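You operate a simulated robot arm through the tools that you are given. There is no shell and no other tool.

The job below is to be done with a simulated robot arm. You get a single attempt, and the scene is never put back.

## Task
Wind the silver bobbin full of green thread, then switch the machine off.

It is judged by the outcome, as a careful person would: the job done as asked, and still so three seconds after it is handed in. It fails if anything else is knocked over, pushed out of place, dropped, spilled or broken.

## Robot
A 7-joint arm with a fingered hand, fixed in place. Base frame: the origin is on the floor under the middle of its stand, x ahead of it, y to its left, z up. Units: mm, rad, N and s.
It reaches about 1333 mm from its shoulder. Its first joint turns from -1.204 to 3.002 rad. Payload 5 kg.
The TCP is the grasp point between the finger pads, 32 mm short of the fingertips. In the tool frame z runs along the fingers and y along their closing line. The gripper opens to 160 mm; its body begins 89 mm behind the TCP. The gripper is a hand of 3 fingers: y runs from the thumb to the fingers, the wrist lies at [0, 0, -252] in the tool frame, and closing takes about 1.5 s.
Orientation is told as [roll, pitch, yaw] about the base's x, y, z axes, in that order, counted from this pose: with the fingers straight down and closing along the base's y, the tool's x points along the base's -x, its y along +y and its z along -z.

## Interface
- The arm moves only by the tool nudge_tool. Its argument "targets" is a list of rows, each a list of 6 numbers: the shift along the tool's x, y, z in mm, then the turn, a rotation vector about the tool's x, y, z in rad. In form: [[tx, ty, tz, rx, ry, rz], ...]. A call has 1 to 20 rows; each row is the pose to reach, as a shift and turn from the pose commanded when the call began, along the tool's axes at that moment. "fingers" is the finger opening in mm, from 0 to 160, set as the call begins (left out, the last holds). Rows are played at 5 a second. More than 50 mm and 0.15 rad between two rows, or a gripper value outside its range, and nothing of the call is played. A pose out of reach is approached as far as the arm can. The call stops where the force on the tool passes 40 N (or 10 N more than at its start, if that is more) or the arm is blocked; 0.2 s more then pass. Each finger travels about 108 mm/s and halts on what it meets, pressing with about 31 N; the grip force reading is that of the motor and also rises with nothing between the fingers. The clock runs only during rows and for 0.2 s after the last one: add rows that repeat a pose to give the fingers time. It gives the time, the measured TCP pose, the force on the tool (base axes), the opening and the grip force at its end, in the units of the frame above (readings bear some noise), with the torque about the TCP (base axes, N m) and any sound that the robot's microphone picked up.
- Cameras (640 x 400 px; columns grow to the right, rows downward): "scene" is fixed at [218.2, -499.7, 1385.2]; the picture's right is [0.34, -0.94, 0.00], its down [-0.42, -0.15, -0.90] and it looks along [0.84, 0.30, -0.44] (base axes); focal length 310 px, centre (320, 200). "wrist" rides on the gripper at [65, -4, -116] in the tool frame; the picture's right is [0.06, 1.00, 0.00], its down [-0.87, 0.05, -0.49] and it looks along [-0.49, 0.03, 0.87] (tool axes); focal length 261 px, centre (320, 200). There is no depth. A picture from a camera that has moved, and an enlarged one, comes with that camera's place and axes in the base frame and with its lens.
- grab_frame(camera): a new picture of that camera. The clock stands still meanwhile.
- move_column(by): slides the trunk up (or, below 0, down) by that many mm; the arm rides with it, the base frame stays. It gives what a move gives, with no picture.
- hand_shape(shape): the hand has 3 fingers and takes this shape, open, in about a second: jaw (thumb against the fingers, like two jaws); tri (thumb and two fingers); tip (a fingertip pinch); poke (one finger out to press); point (the index stretched); flat (the hand flat); cup (the hand cupped); fist (a fist). The gripper value then closes the fingers along that shape, each until it touches; the sizes above hold for jaw. It gives what a move gives, with no picture.
- enlarge(camera, box): a new picture of the part [left, top, right, bottom] of that camera's present view, enlarged. The clock stands still meanwhile.
- hand_in(): hands the job in; it is judged then, once.

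Nothing tells you positions but the pictures and the camera data. Unless the task says otherwise, let go and move clear before handing in.

The tools are called after "Request:" as name(argument=value, ...) on one line, values as JSON. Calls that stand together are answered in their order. nudge_tool: Moves the arm, as the interface text tells. Its arguments: {"type":"object","properties":{"targets":{"type":"array","items":{"type":"array","items":{"type":"number"}}},"fingers":{"type":"number"}},"required":["targets"]} The other tools are called the same way: move_column (by) moves the trunk up or down; hand_shape (shape) gives the hand a shape; grab_frame (camera) takes a picture; enlarge (camera, box) takes an enlarged picture of a part of a camera's view; hand_in () hands the job in.

At the start:

```text
time: 0.0
eef_pos: [692.6, -25.1, 1240.8]
tool_rot: [0.0, 0.0, -0.001]
ft_force: [0.6, -0.5, 0.8]
moment: [-0.02, 0.01, -0.02]
opening: 160.2
grasp_force: 0.0
shape: jaw
trunk travel left (down, up): [-825.0, 115.0]
```

scene: 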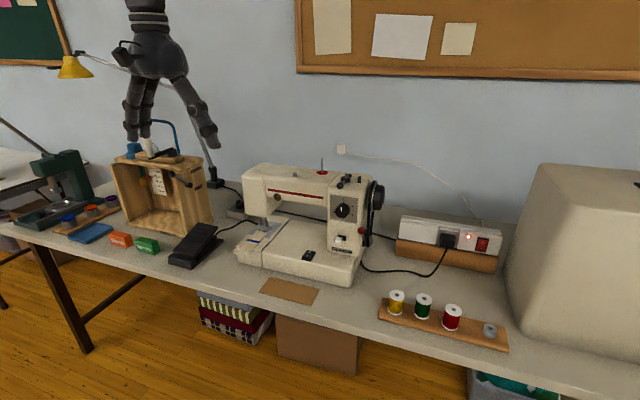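
wrist: 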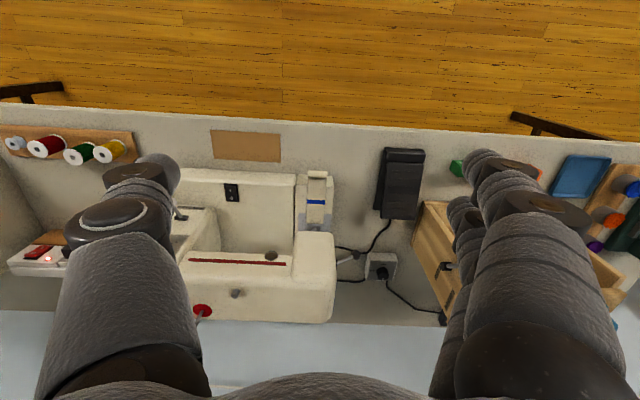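

I see a sewing machine on a table, a rack with yellow, green and red thread spools plus a silver bobbin at right, a power strip with a red switch, and a foot pedal at left. I'll look closer at each part before moving.

Request:
enlarge(camera="scene", box=[230, 150, 400, 290])

Request:
enlarge(camera="scene", box=[370, 200, 530, 360])

Request:
enlarge(camera="scene", box=[0, 110, 250, 280])

Request:
enlarge(camera="scene", box=[310, 160, 400, 260])

```text
2.86 times, centred on (315, 220) of scene
camera zoom: at [218.2, -499.7, 1385.2], right [0.34, -0.94, 0.0], down [-0.42, -0.15, -0.9], along [0.84, 0.3, -0.44], focal length 886 px, centre (334, 143)
```

zoom: 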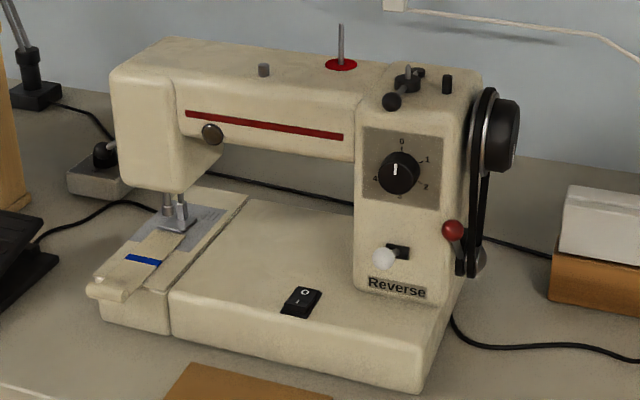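

```text
2.50 times, centred on (450, 280) of scene
camera zoom: at [218.2, -499.7, 1385.2], right [0.34, -0.94, 0.0], down [-0.42, -0.15, -0.9], along [0.84, 0.3, -0.44], focal length 775 px, centre (-5, 0)
```

zoom: 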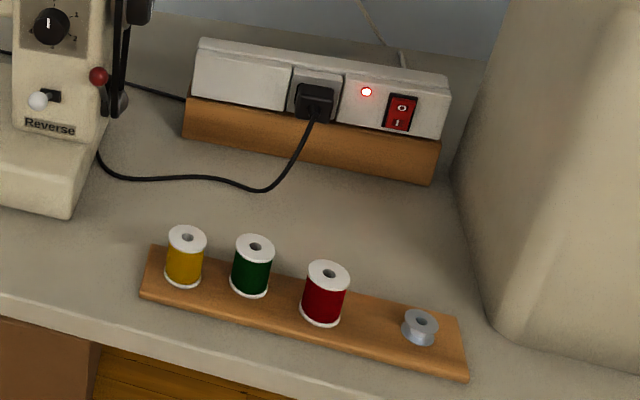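

```text
2.35 times, centred on (125, 195) of scene
camera zoom: at [218.2, -499.7, 1385.2], right [0.34, -0.94, 0.0], down [-0.42, -0.15, -0.9], along [0.84, 0.3, -0.44], focal length 730 px, centre (779, 212)
```

zoom: 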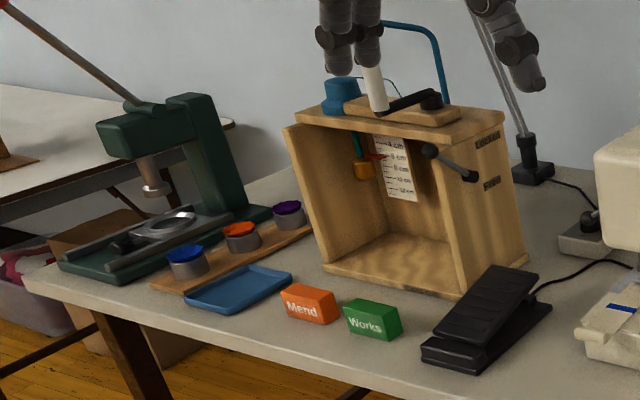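

```text
4.00 times, centred on (355, 210) of scene
camera zoom: at [218.2, -499.7, 1385.2], right [0.34, -0.94, 0.0], down [-0.42, -0.15, -0.9], along [0.84, 0.3, -0.44], focal length 1241 px, centre (180, 160)
```

zoom: 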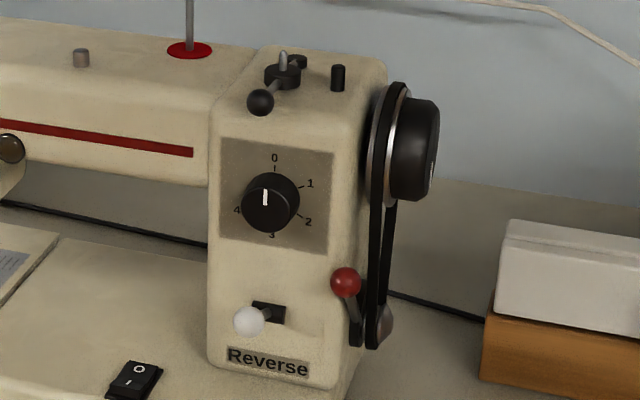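

The winding needs the spool pin (red felt), the winder spindle and its lever, the rocker switch on the bed, and the foot pedal. I'll enlarge the wrist view and key machine details to locate them by stereo.

Request:
enlarge(camera="wrist", box=[0, 120, 160, 220])

Request:
enlarge(camera="wrist", box=[160, 160, 352, 330])

Request:
enlarge(camera="scene", box=[330, 165, 380, 200])

Request:
enlarge(camera="scene", box=[290, 240, 330, 270])

Request:
enlarge(camera="scene", box=[160, 200, 260, 280])

```text
4.00 times, centred on (80, 170) of wrist
camera zoom: at [628.4, -29.8, 1356.6], right [-0.06, 1.0, 0.0], down [0.87, 0.05, 0.49], along [0.49, 0.03, -0.87], focal length 1043 px, centre (1280, 320)
```

zoom: 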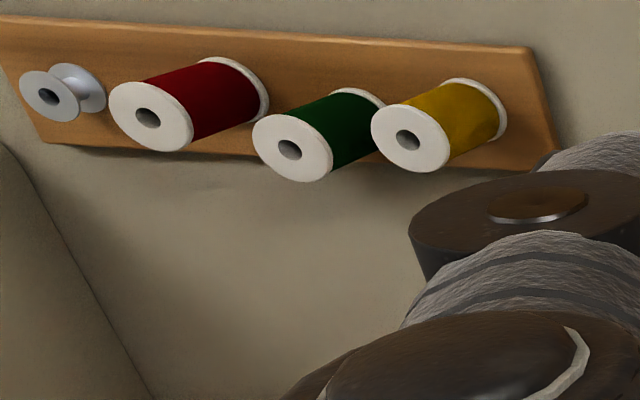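

```text
2.35 times, centred on (256, 245) of wrist
camera zoom: at [628.4, -29.8, 1356.6], right [-0.06, 1.0, 0.0], down [0.87, 0.05, 0.49], along [0.49, 0.03, -0.87], focal length 613 px, centre (471, 94)
```

zoom: 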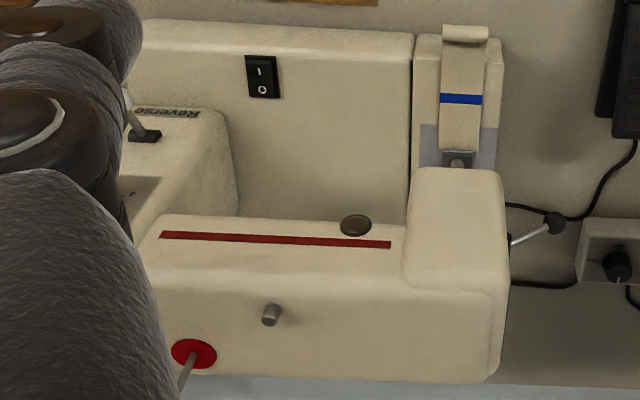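

```text
11.43 times, centred on (355, 182) of scene
camera zoom: at [218.2, -499.7, 1385.2], right [0.34, -0.94, 0.0], down [-0.42, -0.15, -0.9], along [0.84, 0.3, -0.44], focal length 3545 px, centre (-80, 400)
```

zoom: 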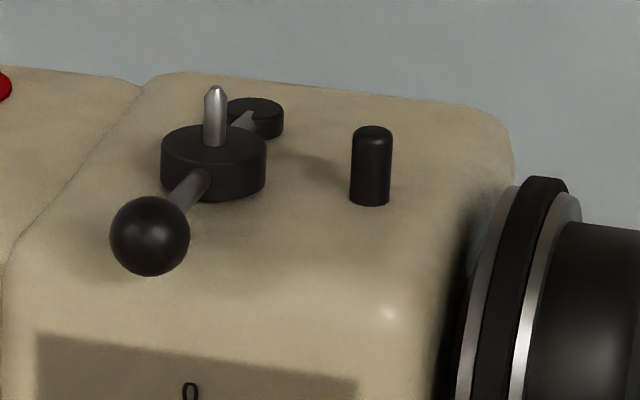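

```text
13.33 times, centred on (310, 255) of scene
camera zoom: at [218.2, -499.7, 1385.2], right [0.34, -0.94, 0.0], down [-0.42, -0.15, -0.9], along [0.84, 0.3, -0.44], focal length 4135 px, centre (453, -533)
```

zoom: 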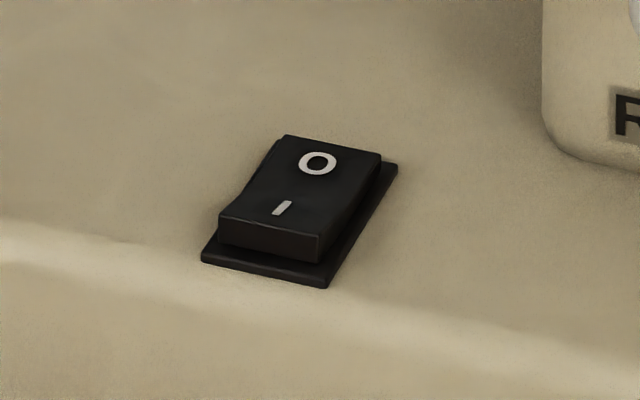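

```text
5.00 times, centred on (210, 240) of scene
camera zoom: at [218.2, -499.7, 1385.2], right [0.34, -0.94, 0.0], down [-0.42, -0.15, -0.9], along [0.84, 0.3, -0.44], focal length 1551 px, centre (870, 0)
```

zoom: 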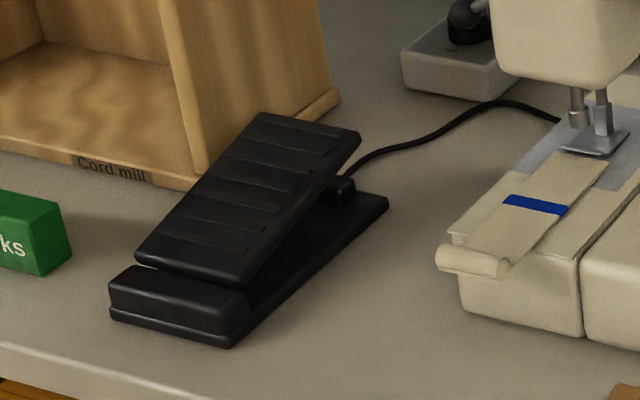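

The rocker shows its "I" side raised, so it is off; the felt/spool pin is near [1042, -215, 1047] and the bobbin is near [845, -703, 783]. I'll move the hand above the winder area for a closer look.

Request:
nudge_tool(targets=[[-20, -45, 0, 0, 0, 0], [-45, -85, -5, 0, 0, 0], [-70, -125, -10, 0, 0, 0], [-95, -165, -10, 0, 0, 0], [-120, -205, -10, 0, 0, 0], [-140, -245, -10, 0, 0, 0], [-150, -265, -10, 0, 0, 0]])

Request:
grab_frame(camera="wrist")

Request:
grab_frame(camera="scene")

```text
time: 1.6
eef_pos: [843.1, -290.3, 1249.8]
tool_rot: [0.001, 0.001, 0.001]
ft_force: [0.2, 0.4, 0.3]
moment: [0.01, 0.01, 0.0]
opening: 160.1
grasp_force: 0.0
shape: jaw
trunk travel left (down, up): [-825.0, 115.0]
```

```text
taken
camera wrist: at [778.0, -294.8, 1366.1], right [-0.06, 1.0, 0.0], down [0.87, 0.05, 0.49], along [0.49, 0.03, -0.87], focal length 261 px, centre (320, 200)
```

wrist: 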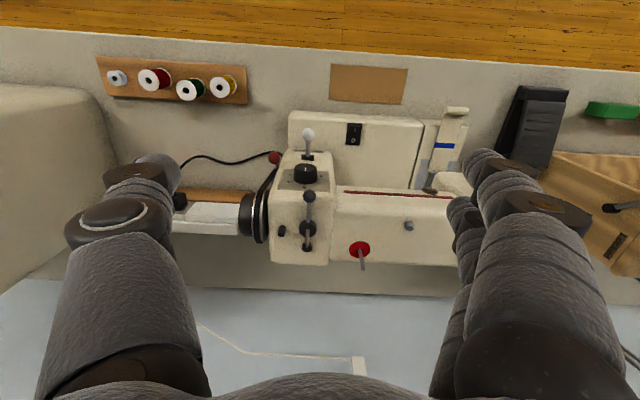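

```text
taken
```

scene: 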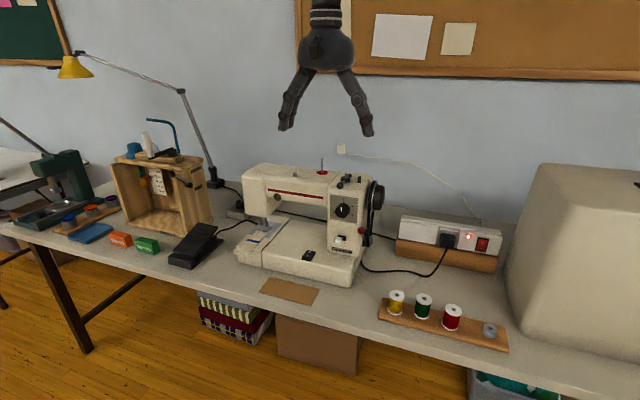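

Request:
enlarge(camera="wrist", box=[230, 120, 390, 280])

Request:
enlarge(camera="wrist", box=[270, 170, 380, 270])

Request:
enlarge(camera="wrist", box=[90, 50, 260, 110])

Request:
enlarge(camera="wrist", box=[410, 80, 640, 200])

```text
2.50 times, centred on (310, 200) of wrist
camera zoom: at [778.0, -294.8, 1366.1], right [-0.06, 1.0, 0.0], down [0.87, 0.05, 0.49], along [0.49, 0.03, -0.87], focal length 652 px, centre (345, 200)
```

zoom: 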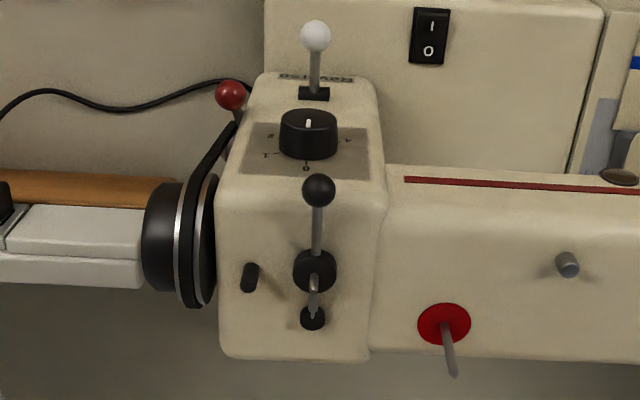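

```text
4.00 times, centred on (325, 220) of wrist
camera zoom: at [778.0, -294.8, 1366.1], right [-0.06, 1.0, 0.0], down [0.87, 0.05, 0.49], along [0.49, 0.03, -0.87], focal length 1043 px, centre (300, 120)
```

zoom: 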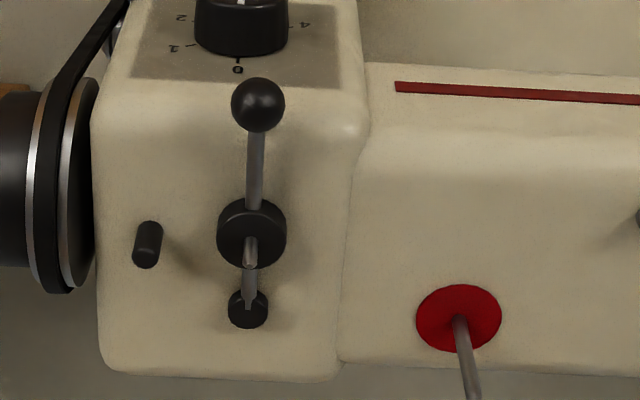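

```text
3.76 times, centred on (175, 80) of wrist
camera zoom: at [778.0, -294.8, 1366.1], right [-0.06, 1.0, 0.0], down [0.87, 0.05, 0.49], along [0.49, 0.03, -0.87], focal length 981 px, centre (866, 652)
```

zoom: 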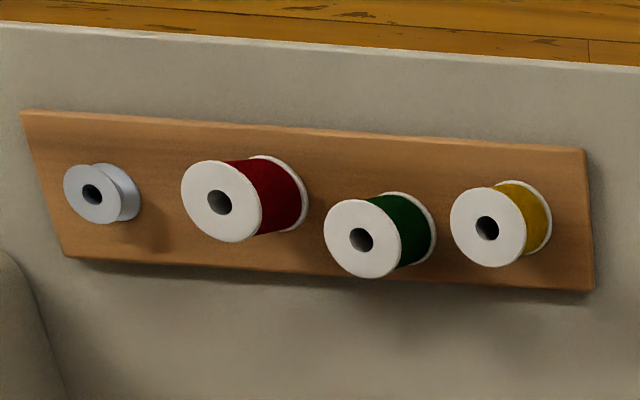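

```text
2.78 times, centred on (525, 140) of wrist
camera zoom: at [778.0, -294.8, 1366.1], right [-0.06, 1.0, 0.0], down [0.87, 0.05, 0.49], along [0.49, 0.03, -0.87], focal length 725 px, centre (-250, 367)
```

zoom: 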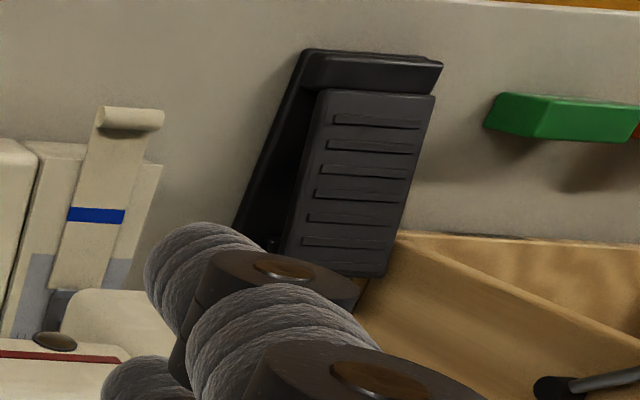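

The winder lever pivots at the small rear puck, carries the spindle near [1004, -297, 1071] and ends in a black ball, with a stop post to its right near [1011, -334, 1062]. Before going on, I'll test the hand shapes in free space to learn their geometry.

Request:
nudge_tool(targets=[[0, 0, -30, 0, 0, 0], [0, 0, -30, 0, 0, 0], [0, 0, -30, 0, 0, 0], [0, 0, -30, 0, 0, 0], [0, 0, -30, 0, 0, 0], [0, 0, -30, 0, 0, 0]], fingers=40)

Request:
grab_frame(camera="wrist")

Request:
enlarge(camera="scene", box=[240, 0, 440, 160])

Request:
hand_shape(shape="tip")

Request:
grab_frame(camera="wrist")

Request:
enlarge(camera="scene", box=[240, 0, 440, 160])

```text
time: 3.0
eef_pos: [840.8, -289.9, 1281.8]
tool_rot: [-0.001, 0.001, 0.0]
ft_force: [-0.1, 0.5, 0.2]
moment: [0.02, 0.01, 0.02]
opening: 40.4
grasp_force: 0.1
shape: jaw
trunk travel left (down, up): [-825.0, 115.0]
```

```text
taken
camera wrist: at [777.3, -294.5, 1397.5], right [-0.06, 1.0, 0.0], down [0.87, 0.05, 0.49], along [0.49, 0.03, -0.87], focal length 261 px, centre (320, 200)
```

wrist: 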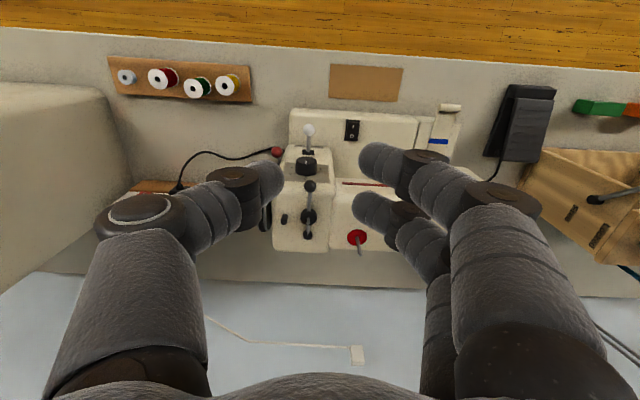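

```text
2.50 times, centred on (340, 80) of scene
camera zoom: at [218.2, -499.7, 1385.2], right [0.34, -0.94, 0.0], down [-0.42, -0.15, -0.9], along [0.84, 0.3, -0.44], focal length 775 px, centre (270, 500)
```

zoom: 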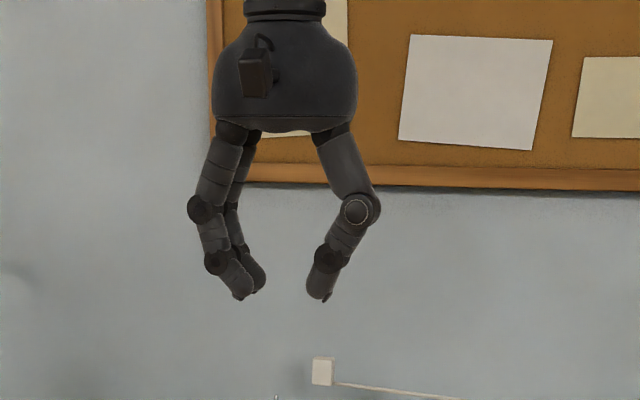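

```text
time: 3.9
eef_pos: [843.0, -289.1, 1281.2]
tool_rot: [0.0, 0.001, 0.0]
ft_force: [0.4, -0.1, 1.1]
moment: [-0.01, -0.03, 0.01]
opening: 159.8
grasp_force: 0.1
shape: tip
trunk travel left (down, up): [-825.0, 115.0]
```

```text
taken
camera wrist: at [777.6, -294.7, 1397.2], right [-0.06, 1.0, 0.0], down [0.87, 0.05, 0.49], along [0.49, 0.03, -0.87], focal length 261 px, centre (320, 200)
```

wrist: 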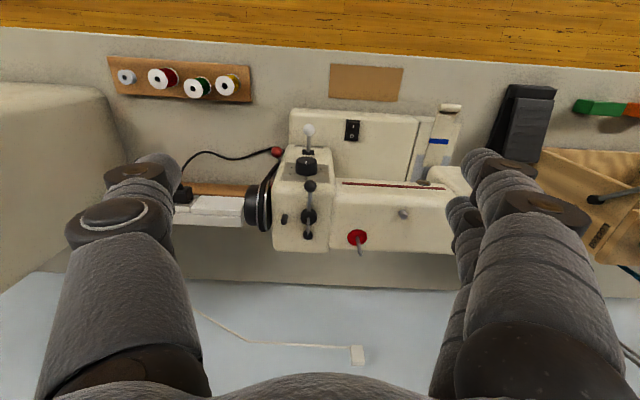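

```text
2.50 times, centred on (340, 80) of scene
camera zoom: at [218.2, -499.7, 1385.2], right [0.34, -0.94, 0.0], down [-0.42, -0.15, -0.9], along [0.84, 0.3, -0.44], focal length 775 px, centre (270, 500)
```

zoom: 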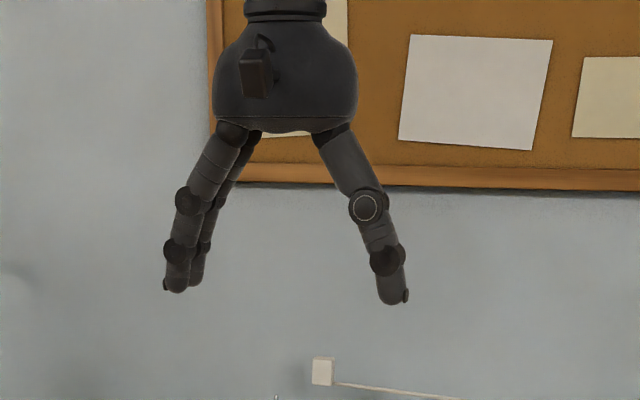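

The jaw fingers curl inward as they close, with the tips converging. I'll check how the tip and tri shapes close.

Request:
nudge_tool(targets=[[0, 0, 0, 0, 0, 0], [0, 0, 0, 0, 0, 0], [0, 0, 0, 0, 0, 0], [0, 0, 0, 0, 0, 0], [0, 0, 0, 0, 0, 0], [0, 0, 0, 0, 0, 0], [0, 0, 0, 0, 0, 0]], fingers=25)

Request:
grab_frame(camera="wrist")

Request:
enlarge(camera="scene", box=[260, 0, 420, 130])

Request:
hand_shape(shape="tri")

Request:
grab_frame(camera="wrist")

Request:
nudge_tool(targets=[[0, 0, 0, 0, 0, 0], [0, 0, 0, 0, 0, 0], [0, 0, 0, 0, 0, 0], [0, 0, 0, 0, 0, 0], [0, 0, 0, 0, 0, 0], [0, 0, 0, 0, 0, 0], [0, 0, 0, 0, 0, 0]], fingers=40)

Request:
grab_frame(camera="wrist")

Request:
enlarge(camera="scene", box=[260, 0, 420, 130])

```text
time: 5.5
eef_pos: [842.9, -289.1, 1281.9]
tool_rot: [0.0, 0.0, -0.001]
ft_force: [-0.1, -0.2, 0.8]
moment: [0.0, -0.02, 0.0]
opening: 25.1
grasp_force: 0.2
shape: tip
trunk travel left (down, up): [-825.0, 115.0]
```

```text
taken
camera wrist: at [777.6, -294.7, 1397.2], right [-0.06, 1.0, 0.0], down [0.87, 0.05, 0.49], along [0.49, 0.03, -0.87], focal length 261 px, centre (320, 200)
```

wrist: 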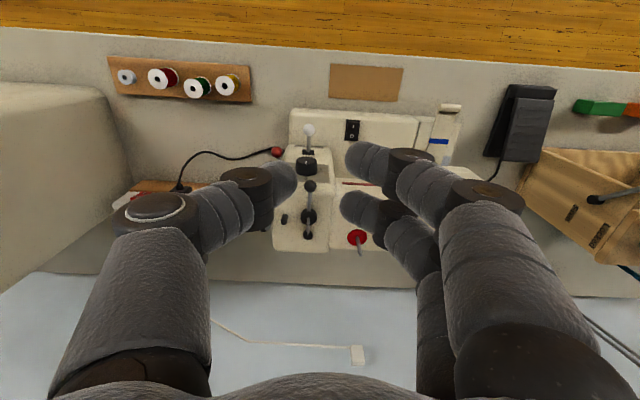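

```text
3.08 times, centred on (340, 65) of scene
camera zoom: at [218.2, -499.7, 1385.2], right [0.34, -0.94, 0.0], down [-0.42, -0.15, -0.9], along [0.84, 0.3, -0.44], focal length 954 px, centre (258, 615)
```

zoom: 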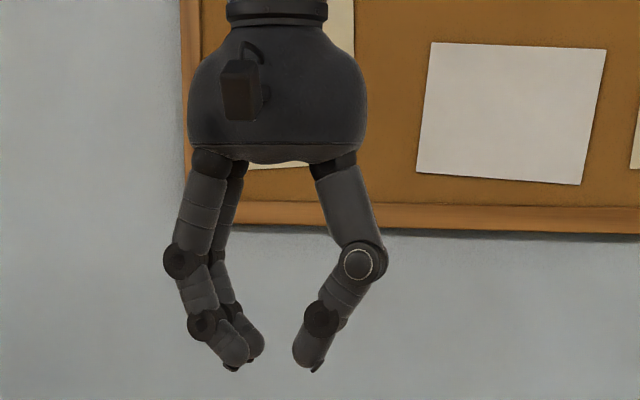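

```text
time: 6.4
eef_pos: [841.8, -289.7, 1281.5]
tool_rot: [-0.001, 0.0, -0.001]
ft_force: [0.5, 0.1, -0.2]
moment: [0.0, 0.02, 0.02]
opening: 160.0
grasp_force: 0.0
shape: tri
trunk travel left (down, up): [-825.0, 115.0]
```

```text
taken
camera wrist: at [777.6, -294.7, 1397.2], right [-0.06, 1.0, 0.0], down [0.87, 0.05, 0.49], along [0.49, 0.03, -0.87], focal length 261 px, centre (320, 200)
```

wrist: 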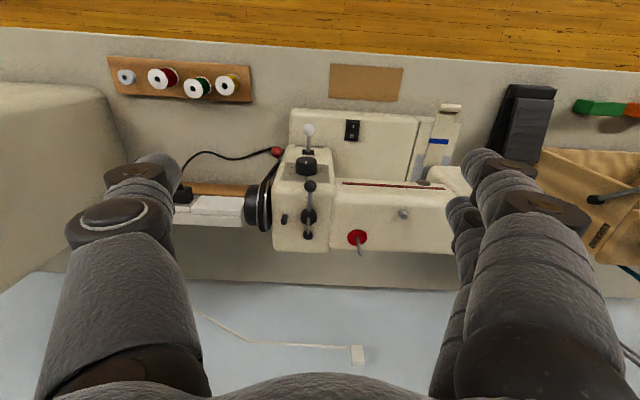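

```text
time: 8.0
eef_pos: [841.4, -290.4, 1282.9]
tool_rot: [0.0, -0.001, 0.001]
ft_force: [-0.6, 0.1, -0.6]
moment: [-0.04, 0.02, 0.02]
opening: 40.4
grasp_force: 0.0
shape: tri
trunk travel left (down, up): [-825.0, 115.0]
```

```text
taken
camera wrist: at [777.6, -294.7, 1397.2], right [-0.06, 1.0, 0.0], down [0.87, 0.05, 0.49], along [0.49, 0.03, -0.87], focal length 261 px, centre (320, 200)
```

wrist: 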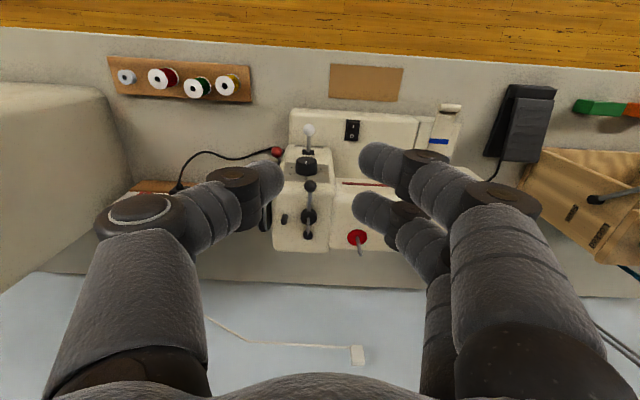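

```text
3.08 times, centred on (340, 65) of scene
camera zoom: at [218.2, -499.7, 1385.2], right [0.34, -0.94, 0.0], down [-0.42, -0.15, -0.9], along [0.84, 0.3, -0.44], focal length 954 px, centre (258, 615)
```

zoom: 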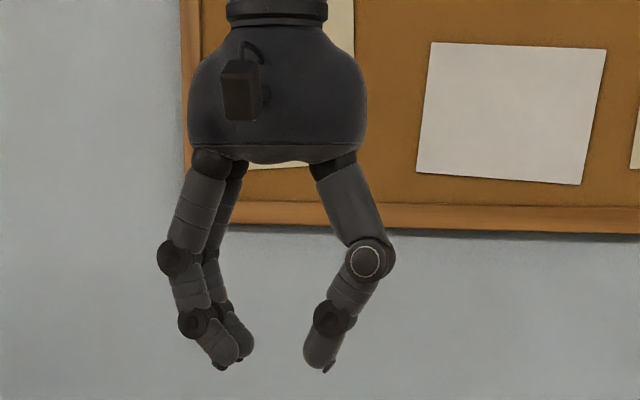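

The three shapes close much alike: a thumb at the centre facing two fingers about 36 mm apart, so a round object self-centres. Next I'll rotate to look at the machine's right side (the red-ball lever, handwheel and winder).

Request:
nudge_tool(targets=[[-8, -18, 8, 0, 0, -0.131], [-15, -36, 16, 0, 0, -0.262], [-22, -54, 24, 0, 0, -0.393], [-30, -72, 32, 0, 0, -0.524], [-37, -90, 40, 0, 0, -0.654], [-44, -108, 48, 0, 0, -0.785], [-51, -126, 56, 0, 0, -0.916], [-59, -144, 64, 0, 0, -1.047], [-66, -162, 72, 0, 0, -1.178], [-73, -180, 80, 0, 0, -1.309], [-80, -198, 90, 0, 0, -1.44], [-88, -215, 100, 0, 0, -1.571]], fingers=160)

Request:
grab_frame(camera="wrist")

Request:
grab_frame(camera="scene")

```text
time: 10.6
eef_pos: [932.5, -504.6, 1181.1]
tool_rot: [0.0, 0.0, 1.573]
ft_force: [-0.1, -0.3, -0.4]
moment: [0.01, 0.03, -0.01]
opening: 159.9
grasp_force: 0.0
shape: tri
trunk travel left (down, up): [-825.0, 115.0]
```

```text
taken
camera wrist: at [936.6, -570.2, 1296.9], right [-1.0, -0.07, 0.0], down [-0.06, 0.87, 0.49], along [-0.03, 0.49, -0.87], focal length 261 px, centre (320, 200)
```

wrist: 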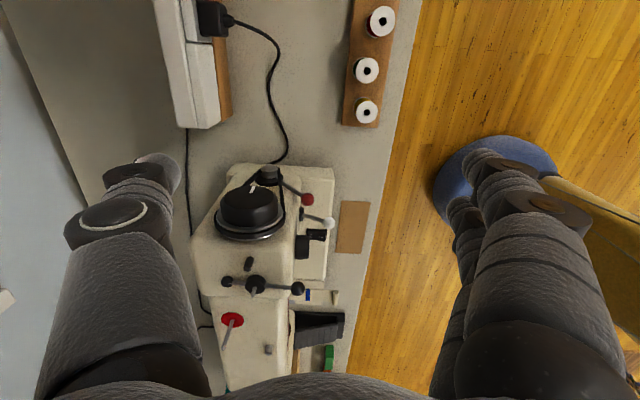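

```text
taken
```

scene: 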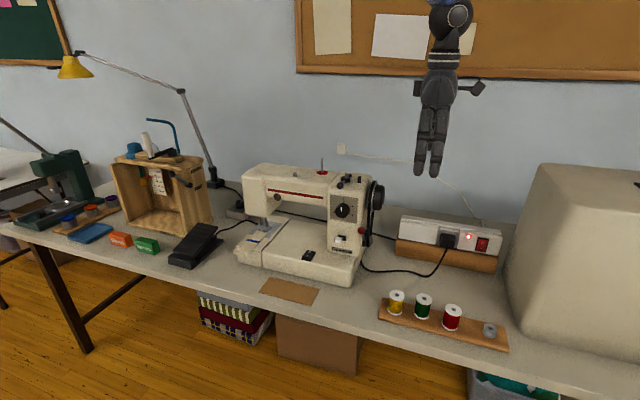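

Request:
enlarge(camera="wrist", box=[180, 150, 350, 310])

Request:
enlarge(camera="wrist", box=[230, 155, 330, 225])

Request:
enlarge(camera="wrist", box=[200, 250, 310, 350])

Request:
enlarge(camera="scene", box=[345, 205, 385, 250])

Request:
enlarge(camera="scene", box=[235, 205, 300, 260])

```text
2.50 times, centred on (265, 230) of wrist
camera zoom: at [936.6, -570.2, 1296.9], right [-1.0, -0.07, 0.0], down [-0.06, 0.87, 0.49], along [-0.03, 0.49, -0.87], focal length 652 px, centre (458, 125)
```

zoom: 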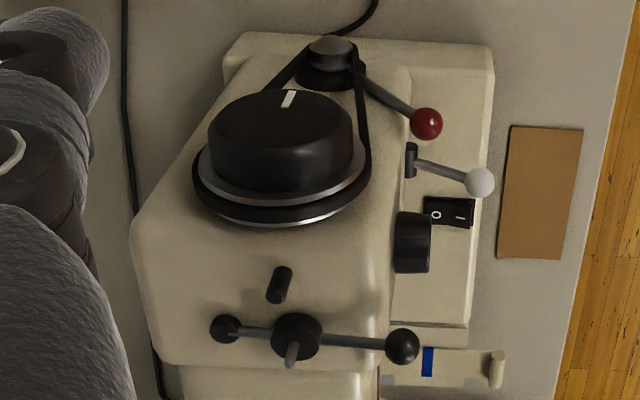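

```text
5.71 times, centred on (280, 190) of wrist
camera zoom: at [936.6, -570.2, 1296.9], right [-1.0, -0.07, 0.0], down [-0.06, 0.87, 0.49], along [-0.03, 0.49, -0.87], focal length 1489 px, centre (549, 257)
```

zoom: 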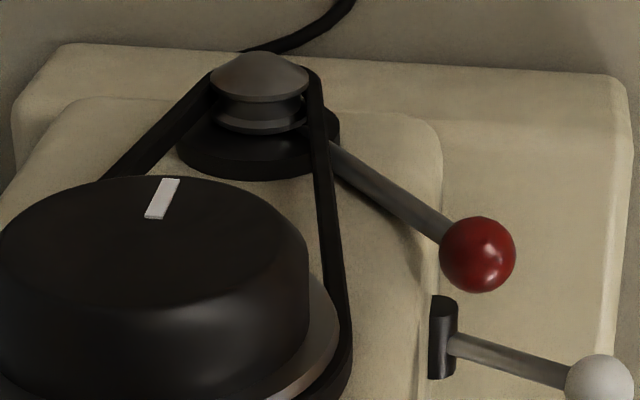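

```text
4.00 times, centred on (255, 300) of wrist
camera zoom: at [936.6, -570.2, 1296.9], right [-1.0, -0.07, 0.0], down [-0.06, 0.87, 0.49], along [-0.03, 0.49, -0.87], focal length 1043 px, centre (580, -200)
```

zoom: 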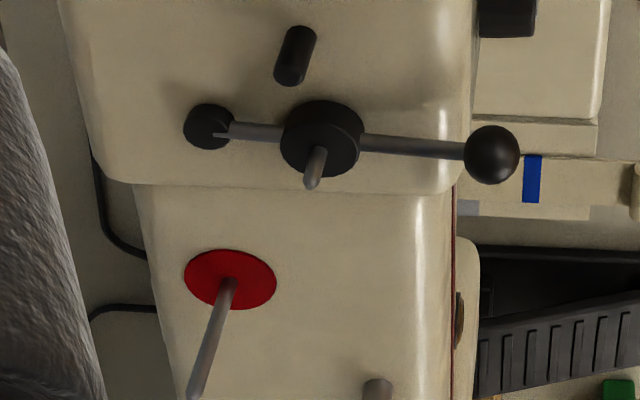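

```text
8.89 times, centred on (365, 228) of scene
camera zoom: at [218.2, -499.7, 1385.2], right [0.34, -0.94, 0.0], down [-0.42, -0.15, -0.9], along [0.84, 0.3, -0.44], focal length 2757 px, centre (-80, -44)
```

zoom: 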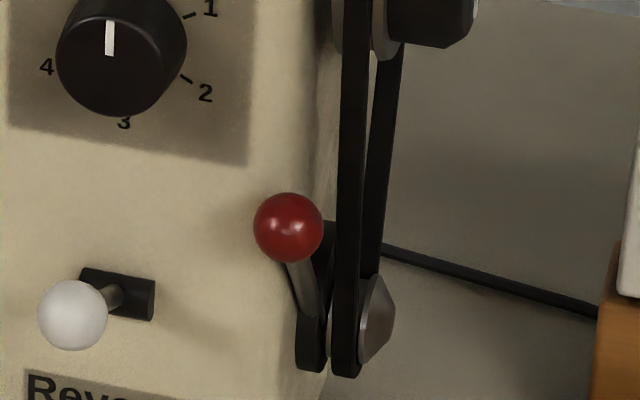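

```text
7.27 times, centred on (268, 232) of scene
camera zoom: at [218.2, -499.7, 1385.2], right [0.34, -0.94, 0.0], down [-0.42, -0.15, -0.9], along [0.84, 0.3, -0.44], focal length 2256 px, centre (702, -36)
```

zoom: 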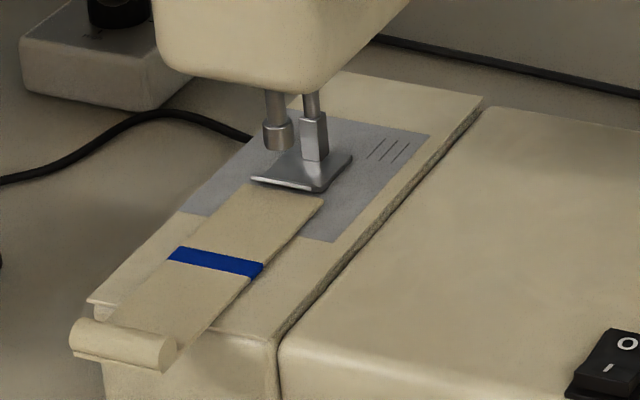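

The red lever is a swing bracket for the motor/belt pulley and the stitch dial stands at 0, so I'll leave both alone. Now I'll go look at the bobbin and the hard cover near it, with the hand straight (yaw 0) and at a safe height.

Request:
nudge_tool(targets=[[12, 11, 3, 0, 0, 0.131], [24, 22, 5, 0, 0, 0.262], [36, 33, 8, 0, 0, 0.393], [48, 44, 10, 0, 0, 0.524], [60, 55, 13, 0, 0, 0.654], [72, 66, 15, 0, 0, 0.785], [84, 77, 18, 0, 0, 0.916], [96, 88, 20, 0, 0, 1.047], [108, 99, 23, 0, 0, 1.178], [120, 110, 26, 0, 0, 1.309], [132, 121, 28, 0, 0, 1.44], [145, 132, 31, 0, 0, 1.571]], fingers=80)

Request:
grab_frame(camera="wrist")

Request:
grab_frame(camera="scene")

```text
time: 13.2
eef_pos: [798.2, -650.8, 1151.7]
tool_rot: [0.0, 0.0, -0.001]
ft_force: [0.5, -0.5, -0.1]
moment: [0.0, -0.01, 0.02]
opening: 80.9
grasp_force: 0.1
shape: tri
trunk travel left (down, up): [-825.0, 115.0]
```

```text
taken
camera wrist: at [733.8, -655.4, 1266.3], right [-0.06, 1.0, 0.0], down [0.87, 0.05, 0.49], along [0.49, 0.03, -0.87], focal length 261 px, centre (320, 200)
```

wrist: 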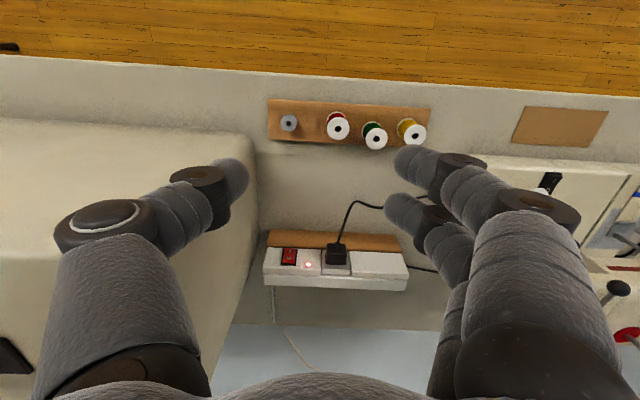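

```text
taken
```

scene: 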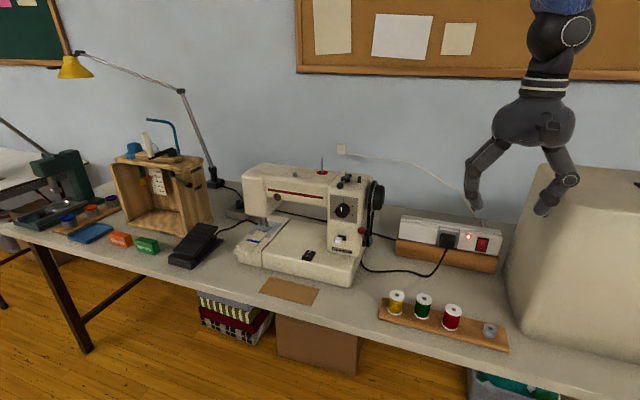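

Request:
enlarge(camera="wrist", box=[240, 80, 440, 180])

Request:
enlarge(camera="wrist", box=[0, 60, 280, 235])

```text
3.20 times, centred on (340, 130) of wrist
camera zoom: at [733.8, -655.4, 1266.3], right [-0.06, 1.0, 0.0], down [0.87, 0.05, 0.49], along [0.49, 0.03, -0.87], focal length 834 px, centre (256, 424)
```

zoom: 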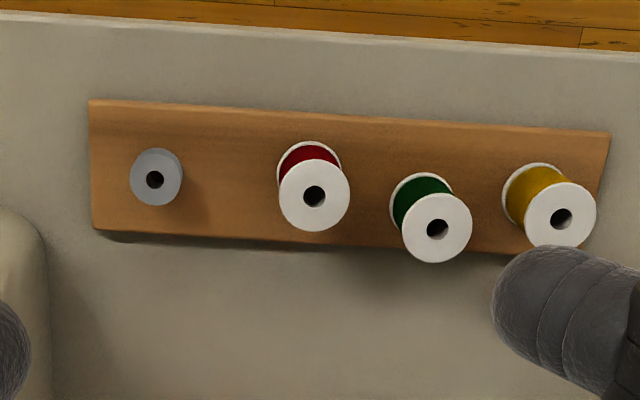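

```text
2.29 times, centred on (140, 148) of wrist
camera zoom: at [733.8, -655.4, 1266.3], right [-0.06, 1.0, 0.0], down [0.87, 0.05, 0.49], along [0.49, 0.03, -0.87], focal length 596 px, centre (731, 320)
```

zoom: 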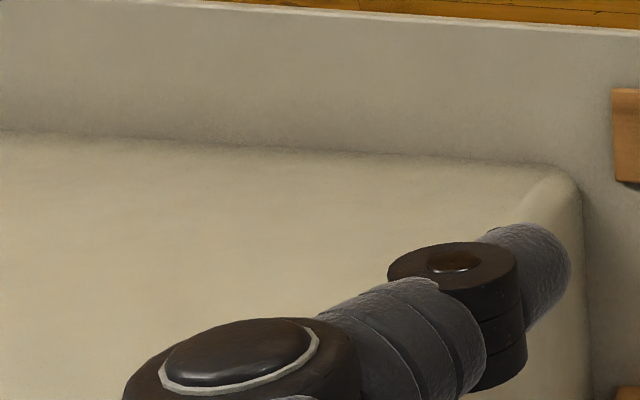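

The bobbin sits near [849, -705] and the cover's base corner is near [888, -780], so a straight-down approach with yaw 0 is clear. I'll descend to about 900 mm above it and refine.

Request:
nudge_tool(targets=[[-17, -18, 10, 0, 0, 0], [-34, -36, 25, 0, 0, 0], [-51, -55, 50, 0, 0, 0], [-51, -55, 95, 0, 0, 0], [-51, -55, 140, 0, 0, 0], [-51, -55, 185, 0, 0, 0], [-51, -55, 225, 0, 0, 0], [-51, -55, 250, 0, 0, 0]], fingers=56)

Request:
grab_frame(camera="wrist")

Request:
grab_frame(camera="scene")

```text
time: 15.0
eef_pos: [850.0, -702.9, 900.1]
tool_rot: [0.0, -0.001, 0.001]
ft_force: [-0.5, 0.1, 0.3]
moment: [0.0, 0.01, -0.03]
opening: 56.5
grasp_force: 0.1
shape: tri
trunk travel left (down, up): [-825.0, 115.0]
```

```text
taken
camera wrist: at [784.8, -708.3, 1016.0], right [-0.06, 1.0, 0.0], down [0.87, 0.05, 0.49], along [0.49, 0.03, -0.87], focal length 261 px, centre (320, 200)
```

wrist: 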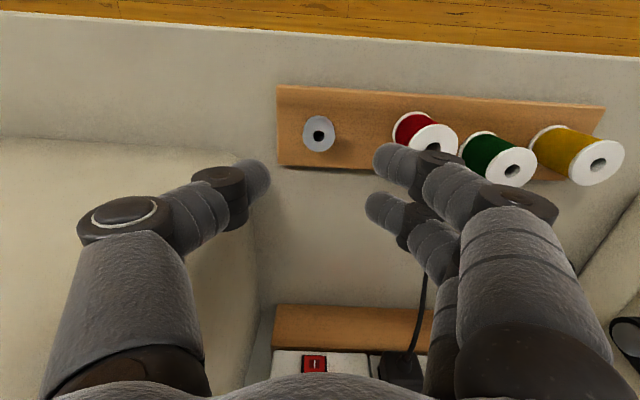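

```text
taken
```

scene: 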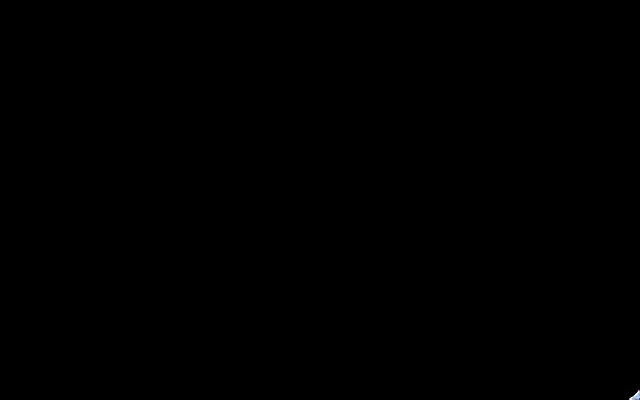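

The arm's elbow now hides the scene camera, so I'll rely on the wrist camera here. Let me enlarge the bobbin.

Request:
enlarge(camera="wrist", box=[260, 80, 400, 180])

```text
4.00 times, centred on (330, 130) of wrist
camera zoom: at [784.8, -708.3, 1016.0], right [-0.06, 1.0, 0.0], down [0.87, 0.05, 0.49], along [0.49, 0.03, -0.87], focal length 1043 px, centre (280, 480)
```

zoom: 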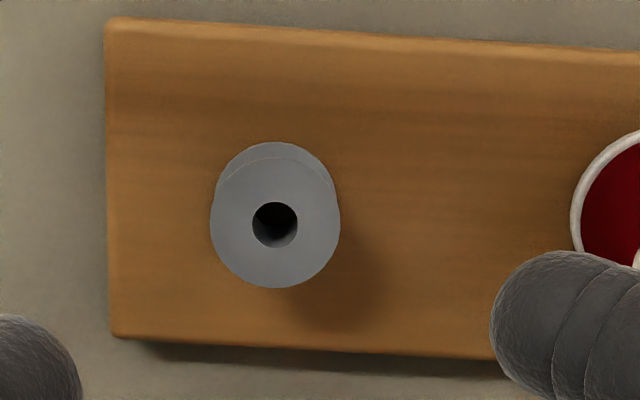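

Triangulating two wrist views gives the bobbin top at [848, -705.7, 788], about 28 mm across and 20 mm tall on a board at about 767. I'll descend around it with the fingers at 56 mm.

Request:
nudge_tool(targets=[[1.6, -0.9, 30, 0, 0, 0], [1.6, -0.9, 60, 0, 0, 0], [1.6, -0.9, 80, 0, 0, 0], [1.6, -0.9, 90, 0, 0, 0], [1.6, -0.9, 96, 0, 0, 0], [1.6, -0.9, 96, 0, 0, 0]], fingers=56)

Request:
grab_frame(camera="wrist")

```text
time: 16.4
eef_pos: [847.1, -705.8, 804.1]
tool_rot: [0.001, 0.001, -0.001]
ft_force: [-0.1, 0.8, 5.5]
moment: [0.17, 0.02, -0.01]
opening: 56.3
grasp_force: 0.0
shape: tri
trunk travel left (down, up): [-825.0, 115.0]
```

```text
taken
camera wrist: at [783.3, -710.0, 919.9], right [-0.06, 1.0, 0.0], down [0.87, 0.05, 0.49], along [0.49, 0.03, -0.87], focal length 261 px, centre (320, 200)
```

wrist: 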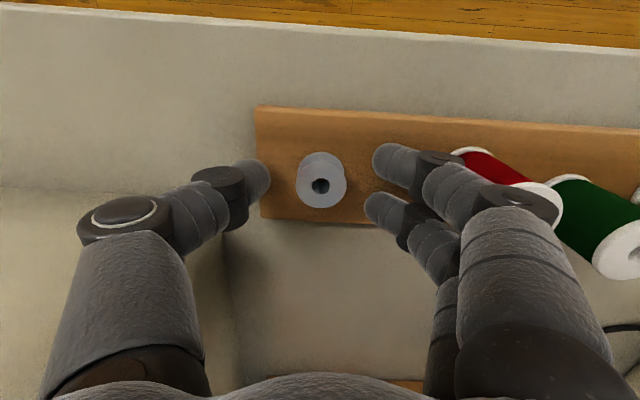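

A light 5.5 N upward contact shows the +y fingertips just touching the board. Let me check clearance to the red spool before raising slightly and closing.

Request:
enlarge(camera="wrist", box=[230, 120, 390, 220])

Request:
enlarge(camera="wrist", box=[360, 100, 640, 275])

```text
4.00 times, centred on (310, 170) of wrist
camera zoom: at [783.3, -710.0, 919.9], right [-0.06, 1.0, 0.0], down [0.87, 0.05, 0.49], along [0.49, 0.03, -0.87], focal length 1043 px, centre (360, 320)
```

zoom: 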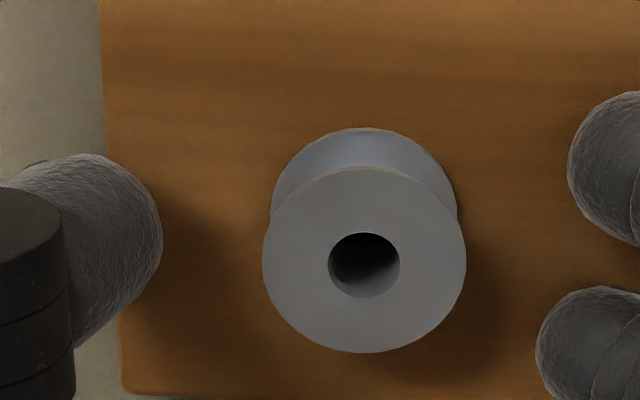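

```text
2.29 times, centred on (500, 188) of wrist
camera zoom: at [783.3, -710.0, 919.9], right [-0.06, 1.0, 0.0], down [0.87, 0.05, 0.49], along [0.49, 0.03, -0.87], focal length 596 px, centre (-91, 229)
```

zoom: 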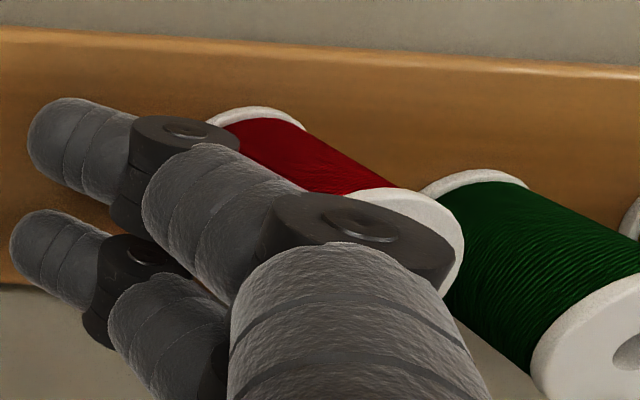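

Both +y fingertips rest on the board while the bobbin is centred between the fingers. I'll raise 2.5 mm and close on the bobbin.

Request:
nudge_tool(targets=[[0, 0, -2.5, 0, 0, 0], [0, 0, -2.5, 0, 0, 0]], fingers=44)

Request:
nudge_tool(targets=[[0, 0, 0, 0, 0, 0], [0, 0, 0, 0, 0, 0], [0, 0, 0, 0, 0, 0], [0, 0, 0, 0, 0, 0], [0, 0, 0, 0, 0, 0]], fingers=0)

Request:
grab_frame(camera="wrist")

Request:
enlarge(camera="wrist", box=[240, 130, 400, 230])

```text
time: 17.0
eef_pos: [848.8, -705.3, 806.4]
tool_rot: [-0.001, 0.0, -0.001]
ft_force: [0.9, 0.5, 0.0]
moment: [0.01, 0.0, 0.03]
opening: 44.5
grasp_force: 0.1
shape: tri
trunk travel left (down, up): [-825.0, 115.0]
```

```text
time: 18.2
eef_pos: [847.4, -706.6, 806.8]
tool_rot: [0.0, 0.0, 0.001]
ft_force: [-0.2, -0.7, -0.4]
moment: [-0.03, 0.01, 0.04]
opening: 20.5
grasp_force: 30.9
shape: tri
trunk travel left (down, up): [-825.0, 115.0]
```

```text
taken
camera wrist: at [783.4, -710.3, 921.8], right [-0.06, 1.0, 0.0], down [0.87, 0.05, 0.49], along [0.49, 0.03, -0.87], focal length 261 px, centre (320, 200)
```

wrist: 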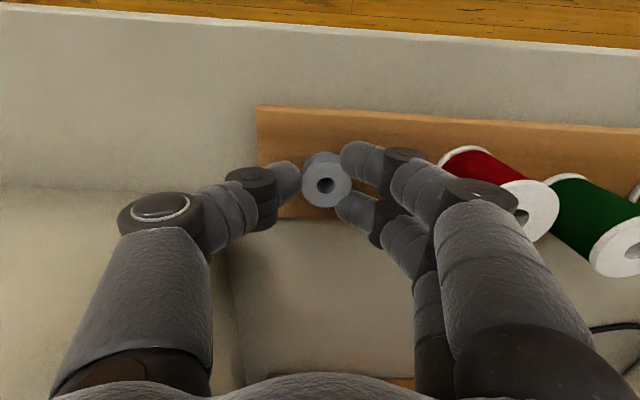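

```text
4.00 times, centred on (320, 180) of wrist
camera zoom: at [783.4, -710.3, 921.8], right [-0.06, 1.0, 0.0], down [0.87, 0.05, 0.49], along [0.49, 0.03, -0.87], focal length 1043 px, centre (320, 280)
```

zoom: 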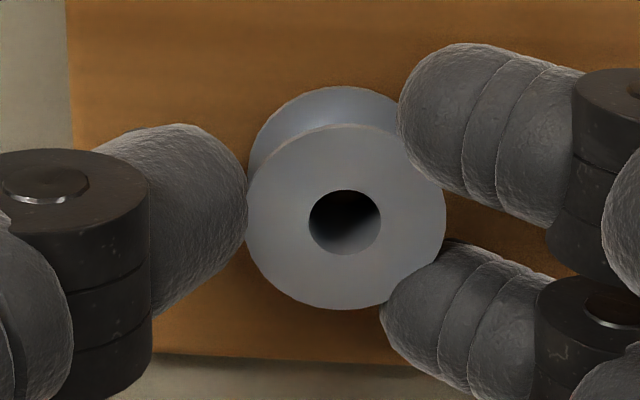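

The bobbin is held at three points (grip 31 N), with its hole centred at about [-0.6, +3.6, 18] in the tool frame. I'll lift it straight up and check that it stays put.

Request:
nudge_tool(targets=[[0, 0, -5, 0, 0, 0], [0, 0, -15, 0, 0, 0], [0, 0, -35, 0, 0, 0], [0, 0, -60, 0, 0, 0], [0, 0, -90, 0, 0, 0], [0, 0, -120, 0, 0, 0]])

Request:
grab_frame(camera="wrist")

Request:
enlarge(camera="wrist", box=[240, 130, 400, 230])

```text
time: 19.6
eef_pos: [848.9, -706.1, 929.6]
tool_rot: [0.003, -0.001, -0.001]
ft_force: [-0.2, -0.7, -1.2]
moment: [-0.02, -0.02, 0.0]
opening: 20.4
grasp_force: 30.9
shape: tri
trunk travel left (down, up): [-825.0, 115.0]
```

```text
taken
camera wrist: at [783.8, -710.7, 1043.3], right [-0.06, 1.0, 0.0], down [0.87, 0.06, 0.49], along [0.49, 0.03, -0.87], focal length 261 px, centre (320, 200)
```

wrist: 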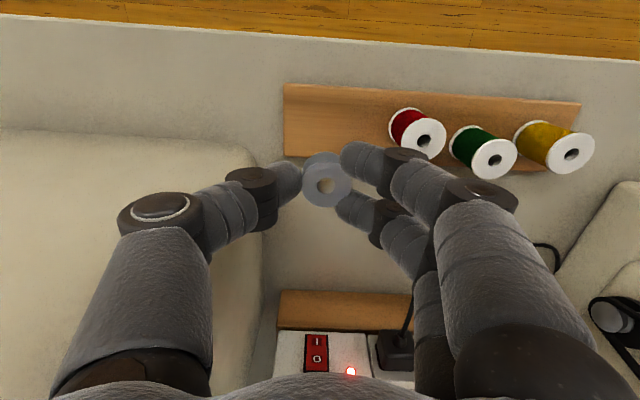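

```text
4.00 times, centred on (320, 180) of wrist
camera zoom: at [783.8, -710.7, 1043.3], right [-0.06, 1.0, 0.0], down [0.87, 0.06, 0.49], along [0.49, 0.03, -0.87], focal length 1043 px, centre (320, 280)
```

zoom: 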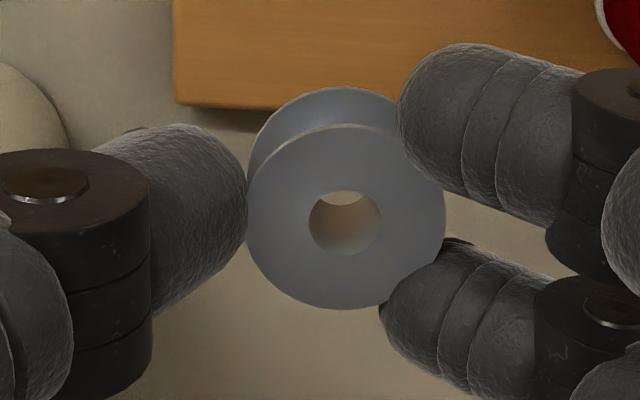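

The bobbin held firmly and the spools are undisturbed. I'll lift high and carry it over to above the winder spindle (tip estimated at [1004.5, -298.8, 1070]), turning the hand 45° so the fingers clear the post and pivot.

Request:
nudge_tool(targets=[[0, 0, -44, 0, 0, 0], [0, 0, -88, 0, 0, 0], [0, 0, -132, 0, 0, 0], [0, 0, -176, 0, 0, 0], [0, 0, -220, 0, 0, 0], [0, 0, -263.7, 0, 0, 0], [-15.9, 40.4, -263.7, 0, 0, -0.0785], [-31.7, 80.8, -263.7, 0, 0, -0.157], [-47.6, 121.3, -263.7, 0, 0, -0.2355], [-63.4, 161.7, -263.7, 0, 0, -0.314], [-79.3, 202.1, -263.7, 0, 0, -0.3925], [-95.2, 242.5, -263.7, 0, 0, -0.471], [-111, 282.9, -263.7, 0, 0, -0.5495], [-126.9, 323.4, -263.7, 0, 0, -0.628], [-142.7, 363.8, -263.7, 0, 0, -0.7065], [-158.6, 404.2, -263.7, 0, 0, -0.785]])

Request:
grab_frame(camera="wrist")

Request:
grab_frame(camera="scene")

```text
time: 23.0
eef_pos: [1010.6, -304.3, 1189.9]
tool_rot: [-0.001, 0.0, 0.787]
ft_force: [-0.3, -0.4, -0.1]
moment: [-0.04, -0.01, 0.02]
opening: 20.5
grasp_force: 31.2
shape: tri
trunk travel left (down, up): [-825.0, 115.0]
```

```text
taken
camera wrist: at [967.5, -353.3, 1305.3], right [-0.75, 0.66, 0.0], down [0.58, 0.65, 0.49], along [0.32, 0.37, -0.87], focal length 261 px, centre (320, 200)
```

wrist: 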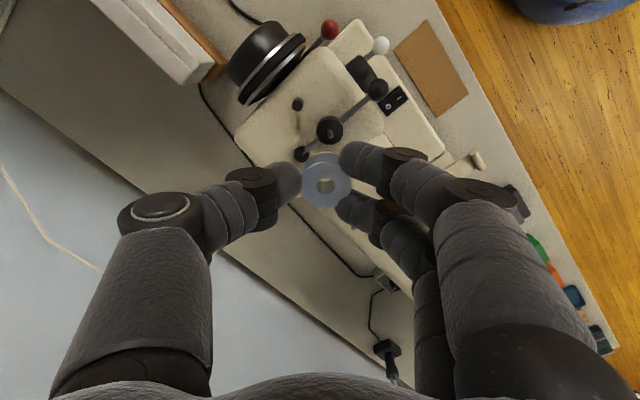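

```text
taken
```

scene: 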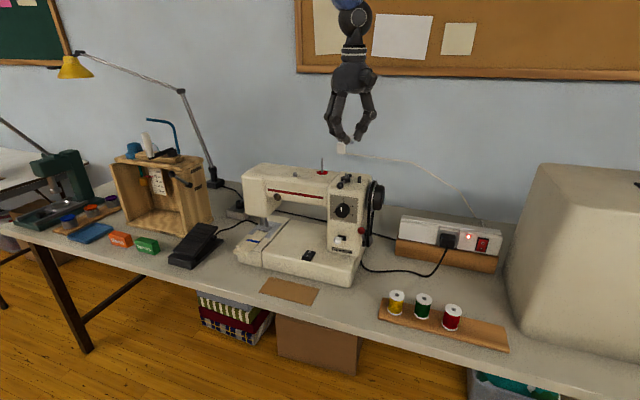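

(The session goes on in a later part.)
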